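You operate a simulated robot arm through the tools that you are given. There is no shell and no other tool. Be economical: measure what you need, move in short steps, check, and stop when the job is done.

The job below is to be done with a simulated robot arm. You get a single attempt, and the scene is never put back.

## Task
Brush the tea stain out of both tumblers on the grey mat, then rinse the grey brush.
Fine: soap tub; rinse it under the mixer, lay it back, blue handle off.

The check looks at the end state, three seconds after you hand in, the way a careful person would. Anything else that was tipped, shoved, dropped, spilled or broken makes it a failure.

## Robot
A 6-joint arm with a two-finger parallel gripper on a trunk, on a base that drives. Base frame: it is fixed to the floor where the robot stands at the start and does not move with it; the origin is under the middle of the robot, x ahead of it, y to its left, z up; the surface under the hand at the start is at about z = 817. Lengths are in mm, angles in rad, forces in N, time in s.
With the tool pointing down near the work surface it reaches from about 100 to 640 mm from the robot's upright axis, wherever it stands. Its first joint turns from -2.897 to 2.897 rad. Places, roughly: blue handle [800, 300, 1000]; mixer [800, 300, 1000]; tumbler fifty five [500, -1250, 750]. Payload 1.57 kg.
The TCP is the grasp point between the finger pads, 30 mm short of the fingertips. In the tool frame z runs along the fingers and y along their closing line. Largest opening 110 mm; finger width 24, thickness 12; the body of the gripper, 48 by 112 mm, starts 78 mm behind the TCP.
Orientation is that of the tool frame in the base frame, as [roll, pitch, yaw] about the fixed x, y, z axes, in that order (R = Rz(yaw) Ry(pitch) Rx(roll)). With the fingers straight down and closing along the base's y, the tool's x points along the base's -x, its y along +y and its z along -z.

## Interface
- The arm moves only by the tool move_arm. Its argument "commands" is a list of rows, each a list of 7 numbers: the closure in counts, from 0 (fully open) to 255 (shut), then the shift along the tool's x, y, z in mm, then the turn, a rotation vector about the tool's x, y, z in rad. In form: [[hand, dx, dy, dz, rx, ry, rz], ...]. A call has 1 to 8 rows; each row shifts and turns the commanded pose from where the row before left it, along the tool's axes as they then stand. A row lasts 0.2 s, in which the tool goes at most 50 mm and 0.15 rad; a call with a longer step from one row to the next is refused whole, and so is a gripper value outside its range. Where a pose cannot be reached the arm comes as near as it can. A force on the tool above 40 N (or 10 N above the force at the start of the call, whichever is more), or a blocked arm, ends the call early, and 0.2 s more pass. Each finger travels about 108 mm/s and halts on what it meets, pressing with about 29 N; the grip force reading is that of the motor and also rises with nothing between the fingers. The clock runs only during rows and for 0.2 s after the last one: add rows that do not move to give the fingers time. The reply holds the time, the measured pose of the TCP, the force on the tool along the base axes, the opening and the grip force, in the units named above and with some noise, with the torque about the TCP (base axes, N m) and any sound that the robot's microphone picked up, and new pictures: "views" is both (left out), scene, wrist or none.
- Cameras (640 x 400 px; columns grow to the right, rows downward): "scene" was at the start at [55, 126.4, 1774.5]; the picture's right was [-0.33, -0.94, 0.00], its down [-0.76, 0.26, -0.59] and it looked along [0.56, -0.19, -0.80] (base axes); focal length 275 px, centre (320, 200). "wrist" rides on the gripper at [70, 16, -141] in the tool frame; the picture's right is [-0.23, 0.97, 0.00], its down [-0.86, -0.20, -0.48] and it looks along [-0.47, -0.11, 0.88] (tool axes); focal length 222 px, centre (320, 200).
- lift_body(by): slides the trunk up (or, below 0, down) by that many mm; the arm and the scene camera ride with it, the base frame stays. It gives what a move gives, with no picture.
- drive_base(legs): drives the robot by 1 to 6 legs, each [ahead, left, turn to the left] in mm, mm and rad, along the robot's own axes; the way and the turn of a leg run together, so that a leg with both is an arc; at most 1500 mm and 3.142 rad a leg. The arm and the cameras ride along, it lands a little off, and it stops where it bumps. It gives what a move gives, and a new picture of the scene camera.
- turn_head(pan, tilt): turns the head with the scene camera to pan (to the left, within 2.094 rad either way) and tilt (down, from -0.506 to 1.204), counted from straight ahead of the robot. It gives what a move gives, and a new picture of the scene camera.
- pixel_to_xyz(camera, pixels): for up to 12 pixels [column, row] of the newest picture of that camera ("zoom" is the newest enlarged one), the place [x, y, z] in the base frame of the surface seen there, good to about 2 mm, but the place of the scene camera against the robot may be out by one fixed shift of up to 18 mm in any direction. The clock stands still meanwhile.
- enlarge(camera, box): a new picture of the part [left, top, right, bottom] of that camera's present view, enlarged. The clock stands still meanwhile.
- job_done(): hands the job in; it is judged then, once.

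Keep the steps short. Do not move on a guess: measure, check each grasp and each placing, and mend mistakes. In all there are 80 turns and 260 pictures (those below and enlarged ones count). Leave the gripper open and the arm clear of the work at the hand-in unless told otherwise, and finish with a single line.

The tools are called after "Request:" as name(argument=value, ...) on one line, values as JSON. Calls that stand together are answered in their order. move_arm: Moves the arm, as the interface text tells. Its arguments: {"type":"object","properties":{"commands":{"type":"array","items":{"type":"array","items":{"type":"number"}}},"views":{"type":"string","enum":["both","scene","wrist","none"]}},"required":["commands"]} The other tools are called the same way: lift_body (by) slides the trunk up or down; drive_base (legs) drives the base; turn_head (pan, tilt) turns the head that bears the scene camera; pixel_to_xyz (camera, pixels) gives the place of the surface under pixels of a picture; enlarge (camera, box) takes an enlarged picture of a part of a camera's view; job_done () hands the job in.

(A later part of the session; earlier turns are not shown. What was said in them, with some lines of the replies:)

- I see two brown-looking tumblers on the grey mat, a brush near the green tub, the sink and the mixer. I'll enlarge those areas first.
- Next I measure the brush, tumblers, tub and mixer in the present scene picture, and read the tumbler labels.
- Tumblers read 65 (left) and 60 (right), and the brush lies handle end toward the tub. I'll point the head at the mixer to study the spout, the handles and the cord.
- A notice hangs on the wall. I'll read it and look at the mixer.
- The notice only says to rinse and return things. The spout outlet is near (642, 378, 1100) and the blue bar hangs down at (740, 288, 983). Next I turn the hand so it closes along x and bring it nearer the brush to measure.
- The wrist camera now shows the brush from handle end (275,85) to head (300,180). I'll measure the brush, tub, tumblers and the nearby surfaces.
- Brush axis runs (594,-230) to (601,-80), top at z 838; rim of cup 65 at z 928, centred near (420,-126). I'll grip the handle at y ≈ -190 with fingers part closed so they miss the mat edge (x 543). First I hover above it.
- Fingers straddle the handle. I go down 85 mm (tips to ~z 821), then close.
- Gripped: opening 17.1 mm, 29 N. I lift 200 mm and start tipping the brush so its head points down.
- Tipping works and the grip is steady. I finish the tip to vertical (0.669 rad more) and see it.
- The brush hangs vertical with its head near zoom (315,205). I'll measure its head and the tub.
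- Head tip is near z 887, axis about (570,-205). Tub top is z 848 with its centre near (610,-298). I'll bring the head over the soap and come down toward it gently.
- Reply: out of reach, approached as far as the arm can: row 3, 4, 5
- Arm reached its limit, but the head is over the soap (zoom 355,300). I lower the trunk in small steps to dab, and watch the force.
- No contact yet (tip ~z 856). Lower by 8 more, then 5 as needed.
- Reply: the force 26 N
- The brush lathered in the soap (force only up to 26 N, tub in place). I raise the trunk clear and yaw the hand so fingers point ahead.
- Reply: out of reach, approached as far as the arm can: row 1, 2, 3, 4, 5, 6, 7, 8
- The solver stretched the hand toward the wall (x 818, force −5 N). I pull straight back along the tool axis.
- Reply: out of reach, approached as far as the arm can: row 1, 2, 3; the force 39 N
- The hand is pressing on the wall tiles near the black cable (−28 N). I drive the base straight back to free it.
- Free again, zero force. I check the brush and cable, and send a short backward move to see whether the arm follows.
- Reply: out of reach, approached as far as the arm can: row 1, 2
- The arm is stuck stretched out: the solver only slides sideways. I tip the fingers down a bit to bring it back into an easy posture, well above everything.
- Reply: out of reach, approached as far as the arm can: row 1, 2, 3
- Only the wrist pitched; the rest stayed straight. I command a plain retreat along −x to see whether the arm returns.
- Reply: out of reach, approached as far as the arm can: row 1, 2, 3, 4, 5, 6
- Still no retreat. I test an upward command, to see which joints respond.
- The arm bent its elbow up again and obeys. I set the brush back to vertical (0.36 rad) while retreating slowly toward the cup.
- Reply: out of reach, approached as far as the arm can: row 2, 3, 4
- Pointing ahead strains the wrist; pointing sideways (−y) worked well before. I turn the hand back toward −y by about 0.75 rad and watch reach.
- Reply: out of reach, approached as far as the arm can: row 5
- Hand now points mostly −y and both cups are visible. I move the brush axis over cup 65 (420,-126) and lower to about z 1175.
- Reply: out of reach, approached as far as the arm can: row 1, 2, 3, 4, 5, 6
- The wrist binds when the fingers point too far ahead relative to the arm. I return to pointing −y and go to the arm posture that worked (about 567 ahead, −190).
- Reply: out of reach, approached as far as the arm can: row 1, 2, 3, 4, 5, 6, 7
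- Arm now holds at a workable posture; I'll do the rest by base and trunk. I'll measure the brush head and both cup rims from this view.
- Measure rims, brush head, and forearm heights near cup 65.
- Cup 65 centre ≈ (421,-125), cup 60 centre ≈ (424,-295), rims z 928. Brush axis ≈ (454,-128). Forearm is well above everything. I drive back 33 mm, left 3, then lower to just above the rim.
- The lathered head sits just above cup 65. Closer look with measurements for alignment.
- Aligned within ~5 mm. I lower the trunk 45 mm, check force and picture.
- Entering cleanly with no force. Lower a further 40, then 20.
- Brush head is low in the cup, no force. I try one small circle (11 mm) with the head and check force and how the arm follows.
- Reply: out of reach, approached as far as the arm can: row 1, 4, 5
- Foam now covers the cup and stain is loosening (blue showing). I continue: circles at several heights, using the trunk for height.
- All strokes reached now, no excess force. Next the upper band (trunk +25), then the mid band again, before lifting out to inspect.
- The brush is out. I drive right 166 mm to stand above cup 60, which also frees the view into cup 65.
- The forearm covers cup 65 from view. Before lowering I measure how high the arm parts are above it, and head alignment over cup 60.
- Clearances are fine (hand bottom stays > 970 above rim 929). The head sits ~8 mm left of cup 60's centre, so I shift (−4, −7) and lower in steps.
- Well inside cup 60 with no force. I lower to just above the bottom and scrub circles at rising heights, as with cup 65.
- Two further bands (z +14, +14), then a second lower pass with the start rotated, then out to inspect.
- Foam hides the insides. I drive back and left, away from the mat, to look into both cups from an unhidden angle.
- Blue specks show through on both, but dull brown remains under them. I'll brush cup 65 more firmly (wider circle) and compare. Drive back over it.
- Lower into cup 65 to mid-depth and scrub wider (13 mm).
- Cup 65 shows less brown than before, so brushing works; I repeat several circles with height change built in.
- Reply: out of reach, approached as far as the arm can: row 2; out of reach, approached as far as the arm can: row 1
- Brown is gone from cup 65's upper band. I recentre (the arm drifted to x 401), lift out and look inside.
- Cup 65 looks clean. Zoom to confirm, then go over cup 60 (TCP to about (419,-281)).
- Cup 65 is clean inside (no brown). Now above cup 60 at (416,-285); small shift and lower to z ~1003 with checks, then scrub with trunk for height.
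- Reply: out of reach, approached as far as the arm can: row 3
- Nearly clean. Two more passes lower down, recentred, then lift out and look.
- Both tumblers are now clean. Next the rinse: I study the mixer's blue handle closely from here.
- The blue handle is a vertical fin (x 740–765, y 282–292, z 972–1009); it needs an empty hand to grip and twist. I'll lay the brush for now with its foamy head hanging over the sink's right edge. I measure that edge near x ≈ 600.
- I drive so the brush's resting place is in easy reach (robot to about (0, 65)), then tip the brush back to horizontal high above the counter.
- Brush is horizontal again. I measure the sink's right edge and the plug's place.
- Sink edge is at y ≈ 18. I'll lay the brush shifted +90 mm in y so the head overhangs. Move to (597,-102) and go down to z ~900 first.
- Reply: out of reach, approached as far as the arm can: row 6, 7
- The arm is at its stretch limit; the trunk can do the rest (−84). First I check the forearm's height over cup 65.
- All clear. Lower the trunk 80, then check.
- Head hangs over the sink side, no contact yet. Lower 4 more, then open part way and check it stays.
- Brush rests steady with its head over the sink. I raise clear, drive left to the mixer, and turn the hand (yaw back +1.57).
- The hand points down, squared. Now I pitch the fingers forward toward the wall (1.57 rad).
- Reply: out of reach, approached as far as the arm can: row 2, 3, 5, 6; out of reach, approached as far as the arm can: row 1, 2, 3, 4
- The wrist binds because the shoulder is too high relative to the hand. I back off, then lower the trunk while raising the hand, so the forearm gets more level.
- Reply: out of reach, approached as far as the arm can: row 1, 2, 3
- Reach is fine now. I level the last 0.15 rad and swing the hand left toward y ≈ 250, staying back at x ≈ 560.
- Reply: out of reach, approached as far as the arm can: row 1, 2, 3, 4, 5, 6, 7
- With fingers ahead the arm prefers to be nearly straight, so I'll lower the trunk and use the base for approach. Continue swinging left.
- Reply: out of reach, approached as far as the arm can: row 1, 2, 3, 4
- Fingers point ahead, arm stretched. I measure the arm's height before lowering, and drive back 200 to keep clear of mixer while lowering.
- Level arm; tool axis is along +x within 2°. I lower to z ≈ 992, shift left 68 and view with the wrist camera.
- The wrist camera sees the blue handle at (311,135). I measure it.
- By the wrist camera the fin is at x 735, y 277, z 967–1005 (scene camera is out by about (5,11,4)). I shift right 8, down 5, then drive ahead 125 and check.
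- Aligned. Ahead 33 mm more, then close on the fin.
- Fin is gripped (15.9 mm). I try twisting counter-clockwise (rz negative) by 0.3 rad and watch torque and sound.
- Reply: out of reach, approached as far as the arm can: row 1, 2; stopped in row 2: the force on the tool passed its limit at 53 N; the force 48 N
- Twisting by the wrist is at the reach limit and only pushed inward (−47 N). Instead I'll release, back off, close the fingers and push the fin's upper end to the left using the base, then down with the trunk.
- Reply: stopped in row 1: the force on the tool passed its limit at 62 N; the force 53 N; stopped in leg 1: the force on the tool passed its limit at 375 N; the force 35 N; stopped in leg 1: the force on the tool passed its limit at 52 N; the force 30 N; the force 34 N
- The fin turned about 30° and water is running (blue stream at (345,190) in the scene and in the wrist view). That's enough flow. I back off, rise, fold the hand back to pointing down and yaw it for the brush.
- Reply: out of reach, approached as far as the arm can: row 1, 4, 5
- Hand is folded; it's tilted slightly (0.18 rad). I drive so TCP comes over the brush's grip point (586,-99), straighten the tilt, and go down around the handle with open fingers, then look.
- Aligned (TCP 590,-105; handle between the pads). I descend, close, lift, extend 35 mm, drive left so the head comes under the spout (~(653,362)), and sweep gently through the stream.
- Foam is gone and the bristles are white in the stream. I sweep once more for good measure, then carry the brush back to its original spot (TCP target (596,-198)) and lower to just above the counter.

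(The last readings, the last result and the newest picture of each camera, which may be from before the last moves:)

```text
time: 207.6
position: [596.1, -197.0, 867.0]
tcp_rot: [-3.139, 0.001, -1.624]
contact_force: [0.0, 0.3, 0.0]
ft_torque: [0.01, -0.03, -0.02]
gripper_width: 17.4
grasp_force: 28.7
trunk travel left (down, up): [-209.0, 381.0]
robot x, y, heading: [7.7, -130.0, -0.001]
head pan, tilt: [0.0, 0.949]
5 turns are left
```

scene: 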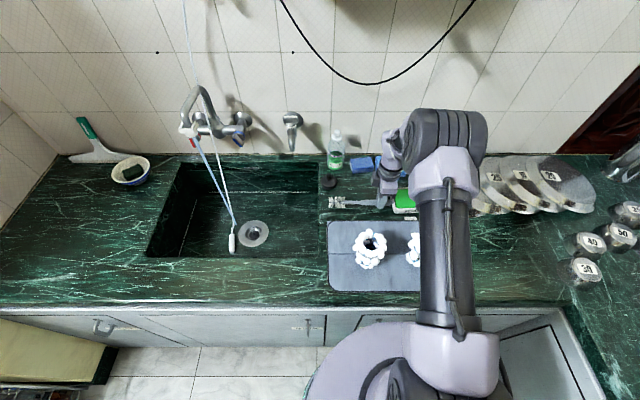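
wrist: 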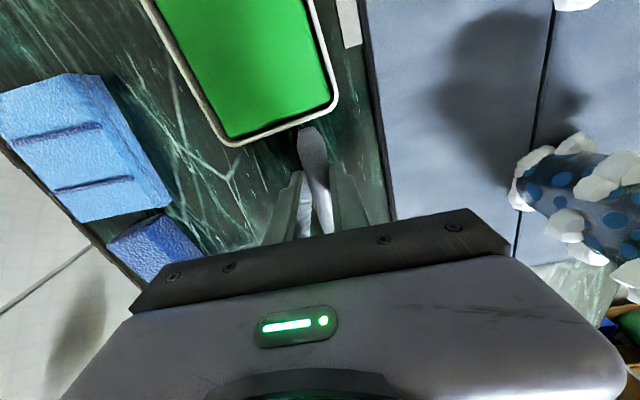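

Brush is clean and just above its old spot. I lower 15, release, rise, back off, close the fingers, pitch them forward 0.8 rad, and drive left to stand off the blue handle on its left side.

Request:
lift_body(by=-16)

Request:
move_arm(commands=[[170, 0, 0, 0, 0, 0, 0], [125, 0, 0, 0, 0, 0, 0], [125, 0, 0, 0, 0, 0, 0]], views="none")

Request:
lift_body(by=171)

Request:
drive_base(legs=[[-61, 0, 0]])

Request:
enlarge(camera="scene", box=[280, 110, 480, 290])

Request:
move_arm(commands=[[255, 0, 0, 0, 0.134, 0, 0], [255, 0, 0, 0, 0.134, 0, 0], [255, 0, 0, 0, 0.134, 0, 0], [255, 0, 0, 0, 0.134, 0, 0], [255, 0, 0, 0, 0.134, 0, 0], [255, 0, 0, 0, 0.134, 0, 0]], views="none")

Request:
move_arm(commands=[[255, 0, -25.6, 26.3, 0, 0, 0], [255, 0, -25.6, 26.3, 0, 0, 0], [255, 0, -25.6, 26.3, 0, 0, 0], [255, 0, 0, 0, 0, 0, 0]], views="none")

Request:
drive_base(legs=[[0, 505, 0]])

Request:
move_arm(commands=[[255, 0, 0, 0, 0, 0, 0]], views="wrist")

Request:
turn_head(pan=0.0, tilt=0.7)

Request:
enlarge(camera="scene", box=[280, 130, 400, 230])

Request:
enlarge(camera="wrist", box=[220, 40, 420, 200])

```text
time: 208.3
position: [595.1, -194.7, 849.8]
tcp_rot: [-3.141, 0.0, -1.625]
contact_force: [-0.2, -0.1, -0.1]
ft_torque: [0.02, -0.02, -0.01]
gripper_width: 17.3
grasp_force: 28.9
trunk travel left (down, up): [-193.0, 397.0]
robot x, y, heading: [7.9, -133.5, -0.003]
head pan, tilt: [0.0, 0.949]
```

```text
time: 209.1
position: [595.0, -196.1, 852.5]
tcp_rot: [-3.141, -0.001, -1.624]
contact_force: [-0.4, 0.1, -0.2]
ft_torque: [0.03, -0.01, -0.02]
gripper_width: 56.3
grasp_force: 0.1
trunk travel left (down, up): [-193.0, 397.0]
robot x, y, heading: [9.2, -130.8, -0.003]
head pan, tilt: [0.0, 0.949]
```

```text
time: 211.0
position: [595.8, -195.7, 1021.9]
tcp_rot: [-3.141, 0.0, -1.626]
contact_force: [0.4, -0.3, 0.6]
ft_torque: [0.03, 0.02, 0.01]
gripper_width: 56.4
grasp_force: 0.1
trunk travel left (down, up): [-364.0, 226.0]
robot x, y, heading: [13.0, -131.9, -0.006]
head pan, tilt: [0.0, 0.949]
```

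```text
time: 212.0
position: [534.4, -196.2, 1022.3]
tcp_rot: [-3.138, 0.0, -1.625]
contact_force: [0.4, -0.5, -0.2]
ft_torque: [-0.01, -0.05, 0.03]
gripper_width: 56.3
grasp_force: 0.0
trunk travel left (down, up): [-364.0, 226.0]
robot x, y, heading: [-50.4, -136.3, -0.002]
head pan, tilt: [0.0, 0.949]
```

scene: 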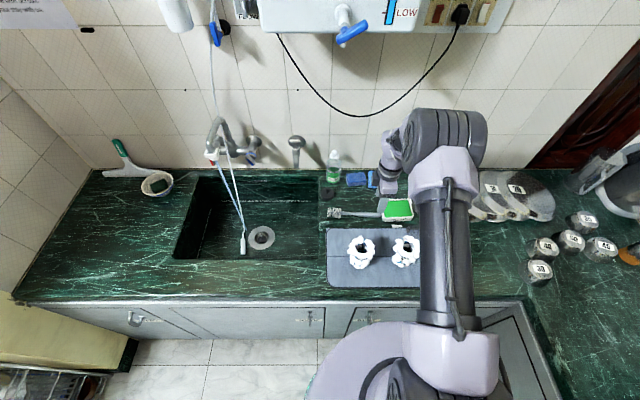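

```text
2.22 times, centred on (380, 200) of scene
```

zoom: 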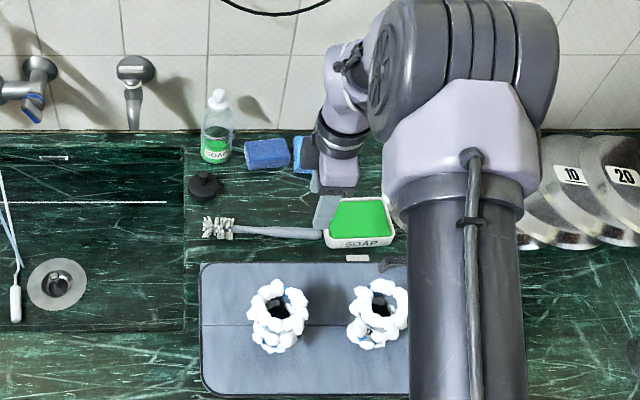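

```text
time: 213.4
position: [535.3, -199.3, 1019.9]
tcp_rot: [-2.486, -0.011, -1.631]
contact_force: [0.2, 0.4, 0.5]
ft_torque: [0.0, -0.01, 0.02]
gripper_width: 0.0
grasp_force: 21.1
out of reach, approached as far as the arm can: row 3, 4
trunk travel left (down, up): [-364.0, 226.0]
robot x, y, heading: [-53.9, -135.9, -0.005]
head pan, tilt: [0.0, 0.949]
```

```text
time: 214.4
position: [644.8, -206.0, 1005.9]
tcp_rot: [-2.484, -0.013, -1.631]
contact_force: [0.5, 0.2, -0.6]
ft_torque: [0.01, 0.0, 0.02]
gripper_width: 0.0
grasp_force: 21.4
trunk travel left (down, up): [-364.0, 226.0]
robot x, y, heading: [-49.7, -132.4, -0.003]
head pan, tilt: [0.0, 0.949]
```

```text
time: 217.3
position: [646.3, 296.4, 1006.2]
tcp_rot: [-2.485, -0.014, -1.636]
contact_force: [0.6, 0.5, -0.6]
ft_torque: [-0.01, -0.02, -0.03]
gripper_width: 0.0
grasp_force: 21.4
trunk travel left (down, up): [-364.0, 226.0]
robot x, y, heading: [-50.1, 376.3, -0.008]
head pan, tilt: [0.0, 0.949]
```

scene: 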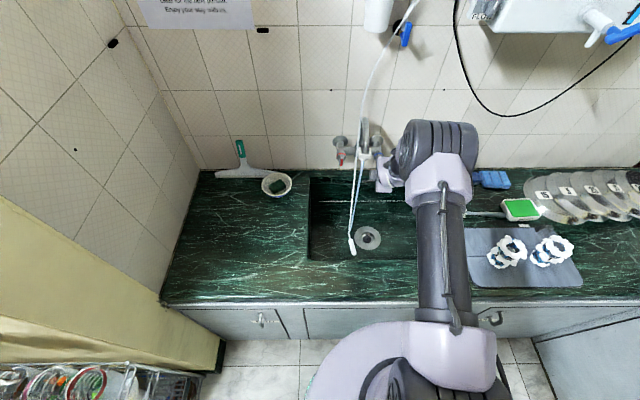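

```text
time: 217.7
position: [644.9, 295.4, 1007.0]
tcp_rot: [-2.486, -0.014, -1.635]
contact_force: [0.2, -0.3, 0.4]
ft_torque: [0.01, -0.03, -0.01]
gripper_width: 0.0
grasp_force: 21.3
trunk travel left (down, up): [-364.0, 226.0]
robot x, y, heading: [-51.7, 372.1, -0.007]
head pan, tilt: [0.0, 0.949]
```

wrist: 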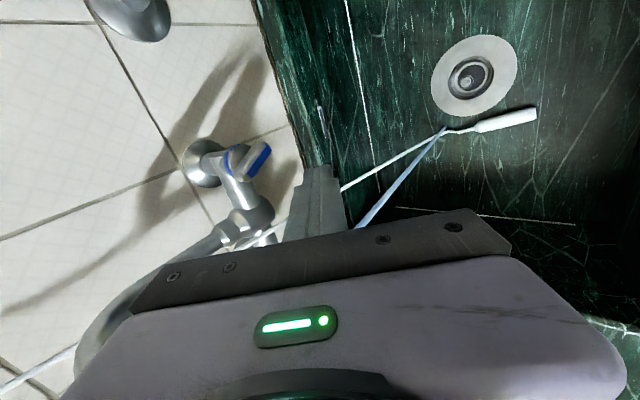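

```text
time: 218.5
position: [644.6, 295.6, 1006.0]
tcp_rot: [-2.485, -0.014, -1.635]
contact_force: [0.7, -0.4, 0.1]
ft_torque: [0.01, -0.03, -0.03]
gripper_width: 0.2
grasp_force: 21.7
trunk travel left (down, up): [-364.0, 226.0]
robot x, y, heading: [-49.8, 375.6, -0.011]
head pan, tilt: [0.0, 0.7]
```

scene: 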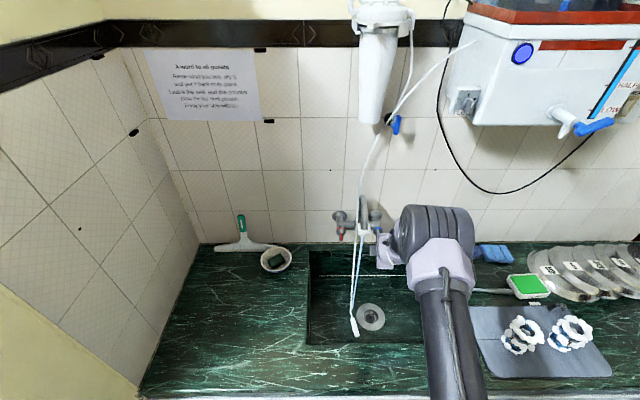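

```text
4.00 times, centred on (340, 180) of scene
```

zoom: 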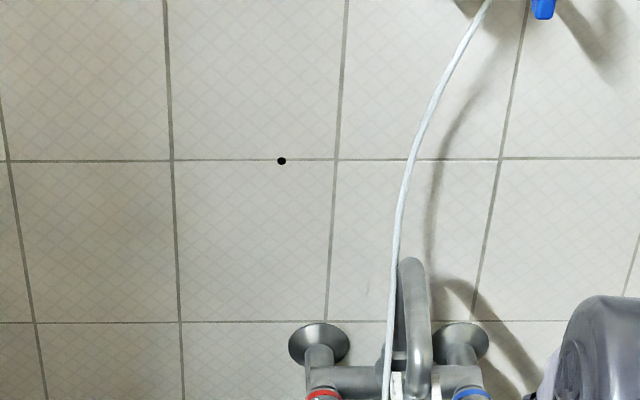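

```text
2.50 times, centred on (320, 120) of wrist
4 turns are left
```

zoom: 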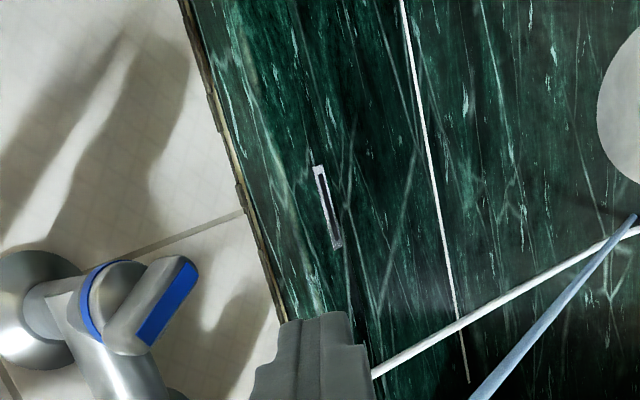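

Brush lies back in place by the tub. The fin leans left about 20° and my closed fingertips are at its left. I raise 16, move left 12, go in 78, then push right 16 to bring the fin upright, and look.

Request:
lift_body(by=16)

Request:
drive_base(legs=[[0, 13, 0], [78, 0, 0]])

Request:
move_arm(commands=[[255, 0, 0, 0, 0, 0, 0]], views="wrist")

Request:
drive_base(legs=[[0, -16, 0]])

Request:
move_arm(commands=[[255, 0, 0, 0, 0, 0, 0]], views="wrist")

Request:
enlarge(camera="wrist", box=[200, 60, 440, 220])

Request:
enlarge(camera="scene", box=[320, 190, 420, 350])

```text
time: 219.1
position: [645.8, 295.6, 1022.4]
tcp_rot: [-2.485, -0.014, -1.637]
contact_force: [0.0, -0.1, -0.2]
ft_torque: [-0.02, 0.02, -0.05]
gripper_width: 0.0
grasp_force: 20.7
trunk travel left (down, up): [-380.0, 210.0]
robot x, y, heading: [-52.1, 373.9, -0.005]
head pan, tilt: [0.0, 0.7]
```

```text
time: 220.4
position: [680.4, 306.9, 1016.9]
tcp_rot: [-2.499, -0.016, -1.636]
contact_force: [-10.5, 1.3, -12.5]
ft_torque: [-0.6, -1.38, 0.46]
gripper_width: 0.0
grasp_force: 21.5
trunk travel left (down, up): [-380.0, 210.0]
robot x, y, heading: [-11.0, 384.1, -0.007]
head pan, tilt: [0.0, 0.7]
stopped in leg 2: the force on the tool passed its limit at 68 N (the readings are from after the stop); the commanded pose is now the measured one
```

scene: 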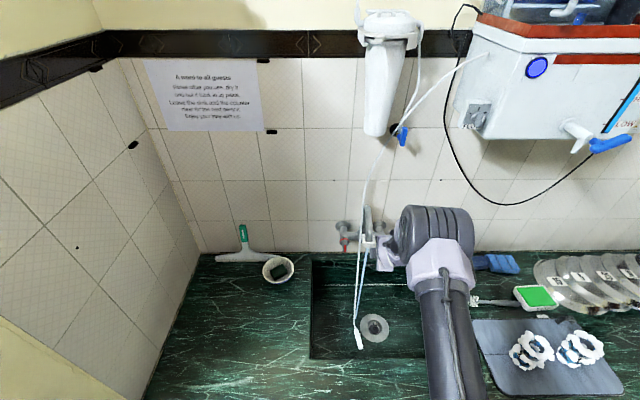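

```text
time: 220.8
position: [682.1, 308.2, 1018.1]
tcp_rot: [-2.496, -0.015, -1.635]
contact_force: [-14.3, -0.6, -15.9]
ft_torque: [-0.64, -1.71, 0.6]
gripper_width: 0.0
grasp_force: 21.5
trunk travel left (down, up): [-380.0, 210.0]
robot x, y, heading: [-13.5, 388.1, -0.006]
head pan, tilt: [0.0, 0.7]
```

wrist: 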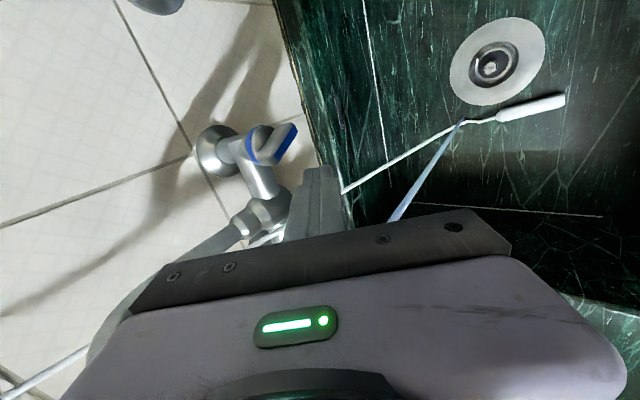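

```text
time: 221.6
position: [681.7, 292.1, 1019.4]
tcp_rot: [-2.496, -0.013, -1.635]
contact_force: [-11.5, -1.0, -9.1]
ft_torque: [-0.41, -1.28, 0.59]
gripper_width: 0.2
grasp_force: 21.4
trunk travel left (down, up): [-380.0, 210.0]
robot x, y, heading: [-11.6, 365.5, -0.002]
head pan, tilt: [0.0, 0.7]
```

scene: 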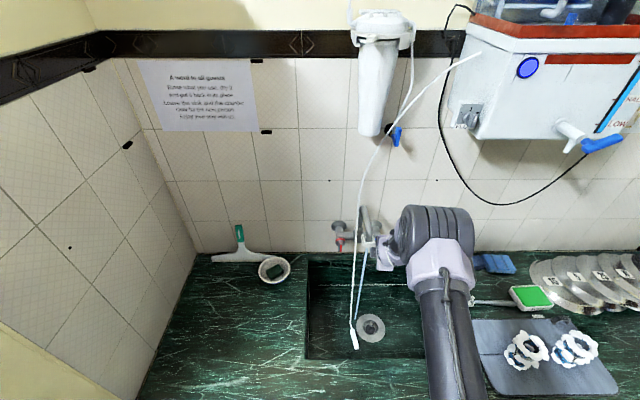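

```text
time: 222.0
position: [680.6, 292.0, 1018.5]
tcp_rot: [-2.499, -0.017, -1.633]
contact_force: [-8.7, 1.2, -8.3]
ft_torque: [-0.39, -1.01, 0.39]
gripper_width: 0.3
grasp_force: 21.8
trunk travel left (down, up): [-380.0, 210.0]
robot x, y, heading: [-6.5, 368.3, -0.007]
head pan, tilt: [0.0, 0.7]
```

wrist: 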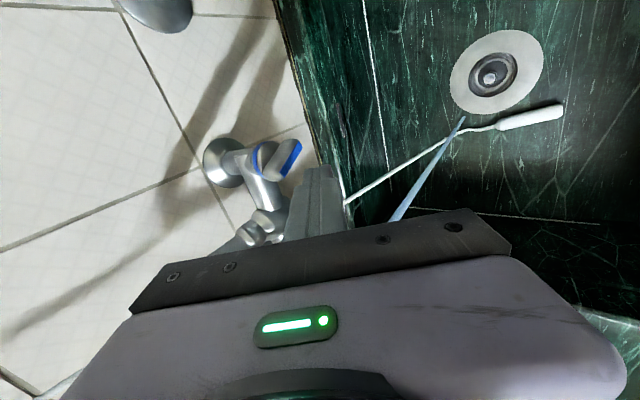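

```text
2.50 times, centred on (320, 140) of wrist
```

zoom: 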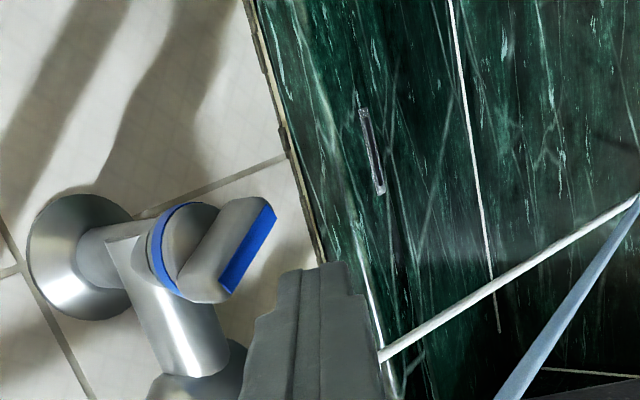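

```text
2.50 times, centred on (370, 270) of scene
3 turns are left
```

zoom: 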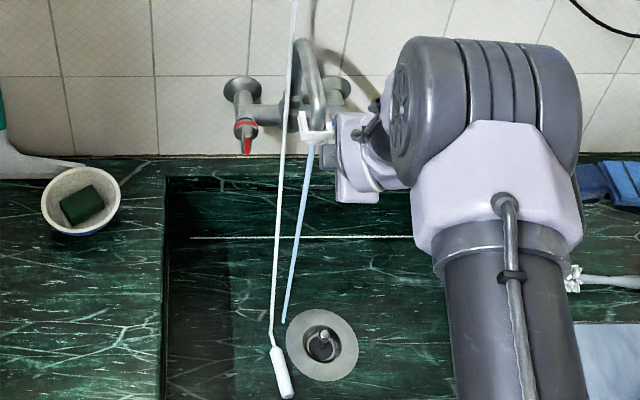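

The wrist touched the spout, so the left side is too tight. Instead I'll push the fin's lower end left from its right side, which also sets it upright against the flat finger side. Back off, lower, shift right, go in, push left, then back out and look.

Request:
drive_base(legs=[[-25, 0, 0], [0, -47, 0]])

Request:
lift_body(by=-25)

Request:
drive_base(legs=[[67, 0, 0]])

Request:
move_arm(commands=[[255, 0, 0, 0, 0, 0, 0]], views="wrist")

Request:
drive_base(legs=[[0, 18, 0]])

Request:
move_arm(commands=[[255, 0, 0, 0, 0, 0, 0]], views="wrist")

Request:
enlarge(camera="wrist", box=[200, 60, 440, 220])

Request:
drive_base(legs=[[0, -6, 0], [-110, 0, 0]])

Request:
move_arm(commands=[[255, 0, 0, 0, 0, 0, 0]], views="wrist")

Request:
enlarge(camera="scene", box=[310, 180, 420, 350])

Request:
enlarge(camera="wrist", box=[220, 40, 420, 200])

```text
time: 223.3
position: [656.1, 242.8, 1018.1]
tcp_rot: [-2.496, -0.014, -1.635]
contact_force: [-0.2, -0.7, 0.9]
ft_torque: [0.0, 0.02, 0.0]
gripper_width: 0.0
grasp_force: 21.7
trunk travel left (down, up): [-380.0, 210.0]
robot x, y, heading: [-32.5, 323.7, -0.012]
head pan, tilt: [0.0, 0.7]
```

scene: 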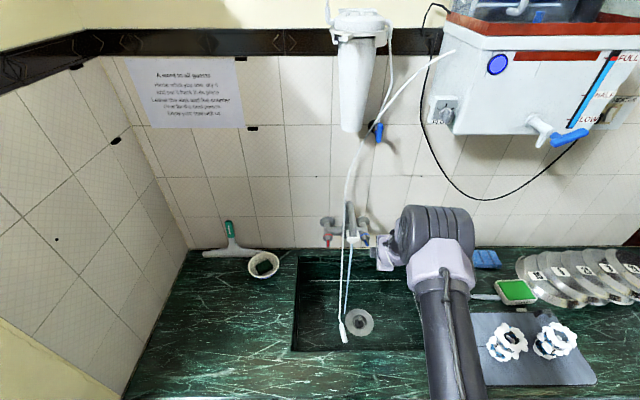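

```text
time: 224.0
position: [658.0, 245.1, 994.0]
tcp_rot: [-2.499, -0.017, -1.635]
contact_force: [-0.5, -0.1, -0.6]
ft_torque: [0.01, -0.02, 0.01]
gripper_width: 0.0
grasp_force: 21.8
trunk travel left (down, up): [-355.0, 235.0]
robot x, y, heading: [-32.0, 322.9, -0.012]
head pan, tilt: [0.0, 0.7]
```

```text
time: 225.0
position: [724.1, 244.9, 993.8]
tcp_rot: [-2.498, -0.017, -1.636]
contact_force: [0.6, 0.3, -0.4]
ft_torque: [0.0, 0.01, -0.01]
gripper_width: 0.0
grasp_force: 21.1
trunk travel left (down, up): [-355.0, 235.0]
robot x, y, heading: [29.0, 325.4, -0.008]
head pan, tilt: [0.0, 0.7]
```

scene: 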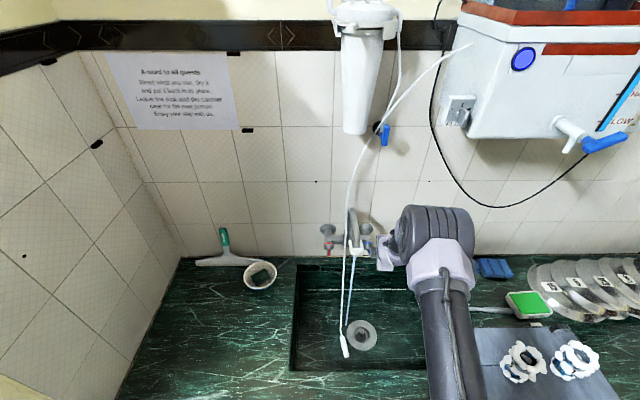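

```text
time: 225.4
position: [722.7, 244.1, 993.3]
tcp_rot: [-2.497, -0.016, -1.637]
contact_force: [-0.3, -0.1, 0.2]
ft_torque: [-0.01, 0.02, 0.03]
gripper_width: 0.0
grasp_force: 21.6
trunk travel left (down, up): [-355.0, 235.0]
robot x, y, heading: [32.2, 322.7, -0.009]
head pan, tilt: [0.0, 0.7]
```

wrist: 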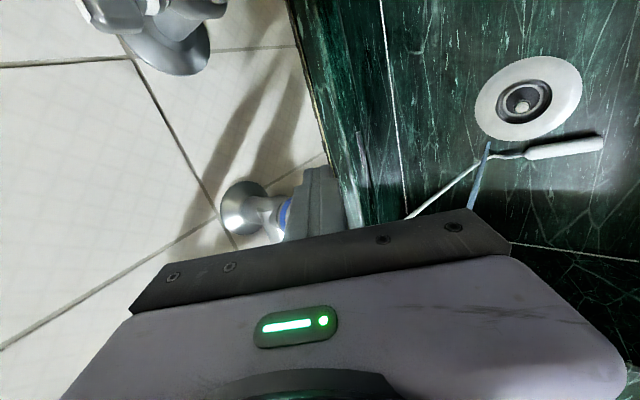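

```text
time: 226.2
position: [722.5, 258.2, 991.3]
tcp_rot: [-2.5, -0.013, -1.638]
contact_force: [-2.8, -25.9, -7.8]
ft_torque: [-0.46, 0.01, -0.35]
gripper_width: 0.0
grasp_force: 21.6
trunk travel left (down, up): [-355.0, 235.0]
robot x, y, heading: [30.8, 338.7, -0.01]
head pan, tilt: [0.0, 0.7]
```

scene: 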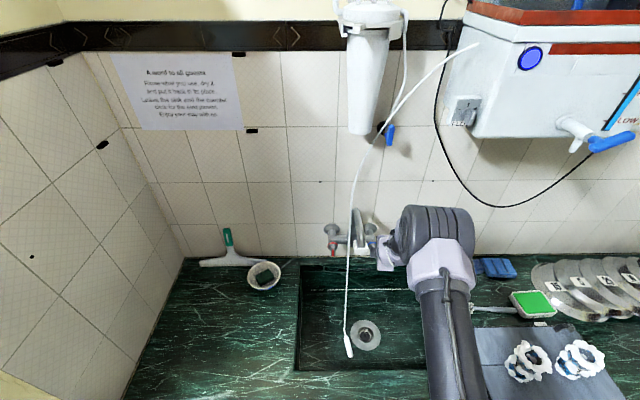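

```text
time: 226.6
position: [722.3, 257.9, 993.0]
tcp_rot: [-2.501, -0.013, -1.641]
contact_force: [0.3, -12.5, -1.9]
ft_torque: [-0.2, -0.02, -0.2]
gripper_width: 0.1
grasp_force: 21.1
trunk travel left (down, up): [-355.0, 235.0]
robot x, y, heading: [32.1, 338.9, -0.013]
head pan, tilt: [0.0, 0.7]
```

wrist: 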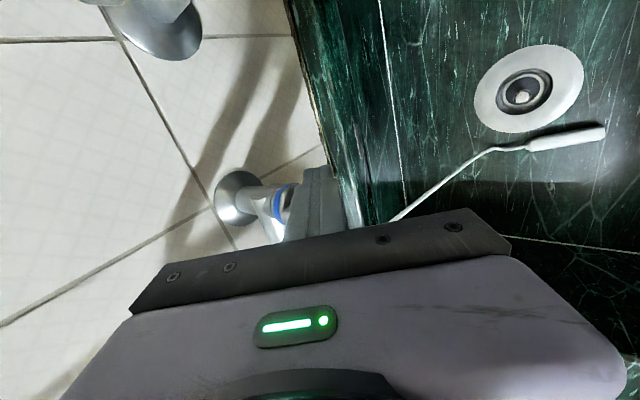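

```text
2.50 times, centred on (320, 140) of wrist
```

zoom: 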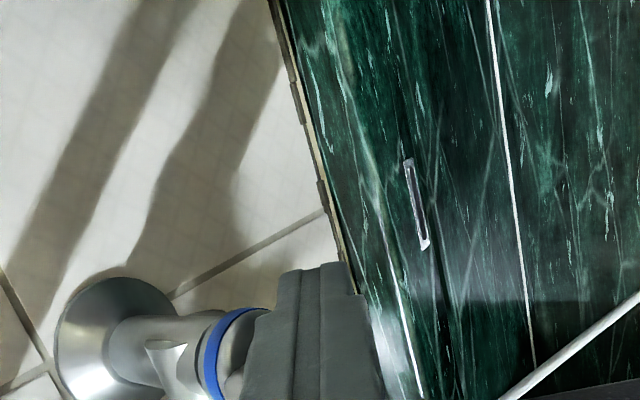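

```text
time: 228.1
position: [611.4, 255.6, 993.4]
tcp_rot: [-2.498, -0.013, -1.638]
contact_force: [0.3, 0.2, 0.1]
ft_torque: [0.02, -0.01, -0.01]
gripper_width: 0.0
grasp_force: 21.2
trunk travel left (down, up): [-355.0, 235.0]
robot x, y, heading: [-77.4, 335.7, -0.009]
head pan, tilt: [0.0, 0.7]
```

scene: 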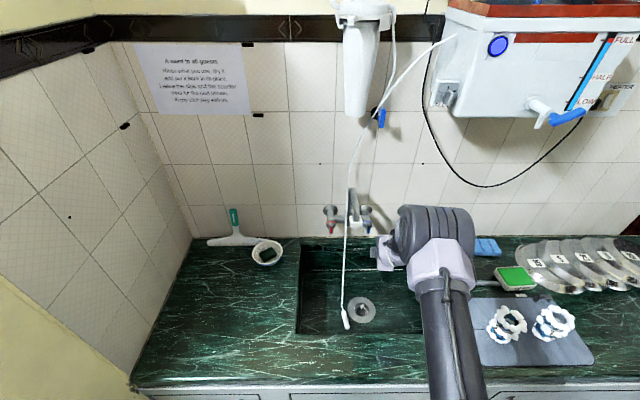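

```text
time: 228.5
position: [612.0, 257.6, 992.4]
tcp_rot: [-2.498, -0.015, -1.639]
contact_force: [-0.5, -0.1, 0.7]
ft_torque: [0.02, -0.01, -0.01]
gripper_width: 0.3
grasp_force: 21.3
trunk travel left (down, up): [-355.0, 235.0]
robot x, y, heading: [-79.2, 335.2, -0.01]
head pan, tilt: [0.0, 0.7]
```

wrist: 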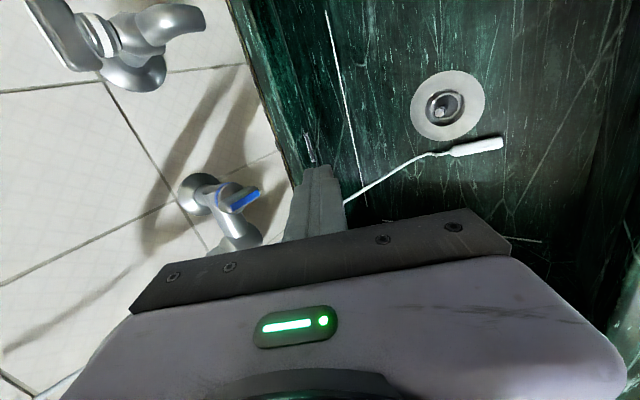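

```text
2.35 times, centred on (365, 265) of scene
```

zoom: 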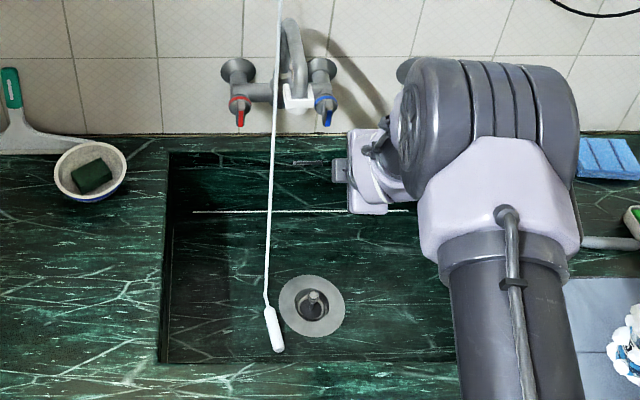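

```text
2.50 times, centred on (320, 120) of wrist
2 turns are left
```

zoom: 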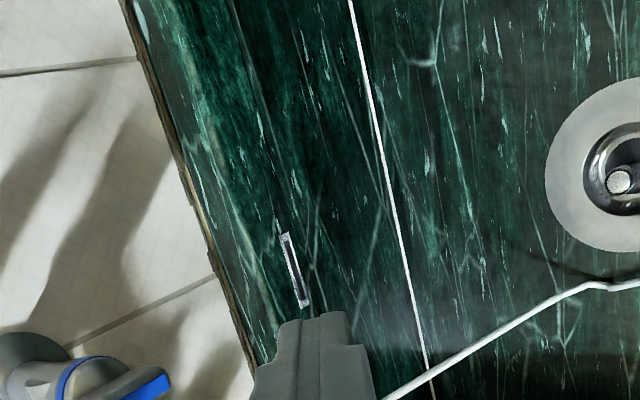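

Water has stopped and the blue fin stands upright like the red one. I back away, raise and open the gripper.

Request:
drive_base(legs=[[-200, 0, 0]])

Request:
lift_body(by=120)

Request:
move_arm(commands=[[0, 0, 0, 0, 0, 0, 0], [0, 0, 0, 0, 0, 0, 0], [0, 0, 0, 0, 0, 0, 0], [0, 0, 0, 0, 0, 0, 0]], views="scene")

```text
time: 230.1
position: [415.0, 258.0, 993.9]
tcp_rot: [-2.498, -0.015, -1.635]
contact_force: [-1.1, -0.1, -0.2]
ft_torque: [-0.01, -0.01, 0.04]
gripper_width: 0.0
grasp_force: 21.4
trunk travel left (down, up): [-355.0, 235.0]
robot x, y, heading: [-275.7, 338.9, -0.008]
head pan, tilt: [0.0, 0.7]
```

scene: 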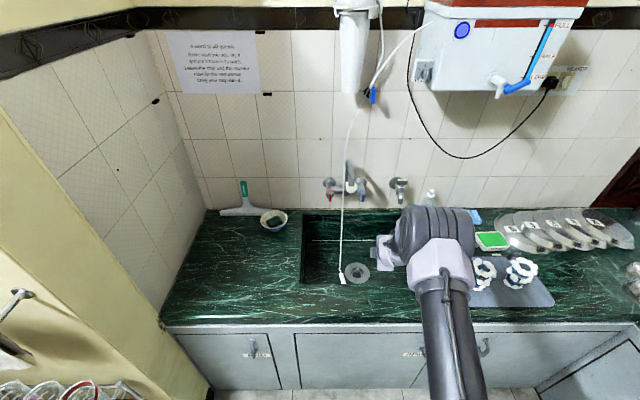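

```text
time: 231.6
position: [416.7, 258.4, 1112.6]
tcp_rot: [-2.5, -0.016, -1.637]
contact_force: [-0.5, 0.4, -0.2]
ft_torque: [0.02, -0.01, 0.02]
gripper_width: 0.0
grasp_force: 20.4
trunk travel left (down, up): [-475.0, 115.0]
robot x, y, heading: [-275.7, 335.1, -0.011]
head pan, tilt: [0.0, 0.7]
```

```text
time: 232.6
position: [415.5, 259.8, 1113.5]
tcp_rot: [-2.497, -0.015, -1.637]
contact_force: [0.5, -0.2, 0.2]
ft_torque: [-0.01, 0.01, 0.0]
gripper_width: 110.0
grasp_force: 0.0
trunk travel left (down, up): [-475.0, 115.0]
robot x, y, heading: [-276.8, 334.6, -0.006]
head pan, tilt: [0.0, 0.7]
1 turns are left
```

scene: 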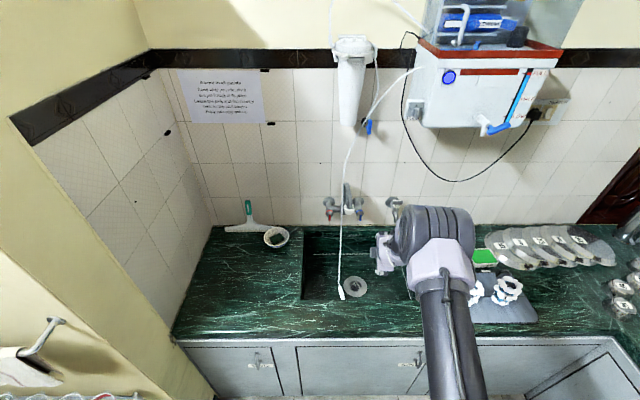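

The arm is clear, the gripper is open, the water is off and the brush is back, so I hand in.

Request:
job_done()

```text
The job is handed in.
```

Both tumblers are brushed clear of tea stain but still have soap foam on them; the brush is rinsed under the mixer and back by the tub, the blue handle is off, and the spout may sit slightly turned because the wrist bumped it.
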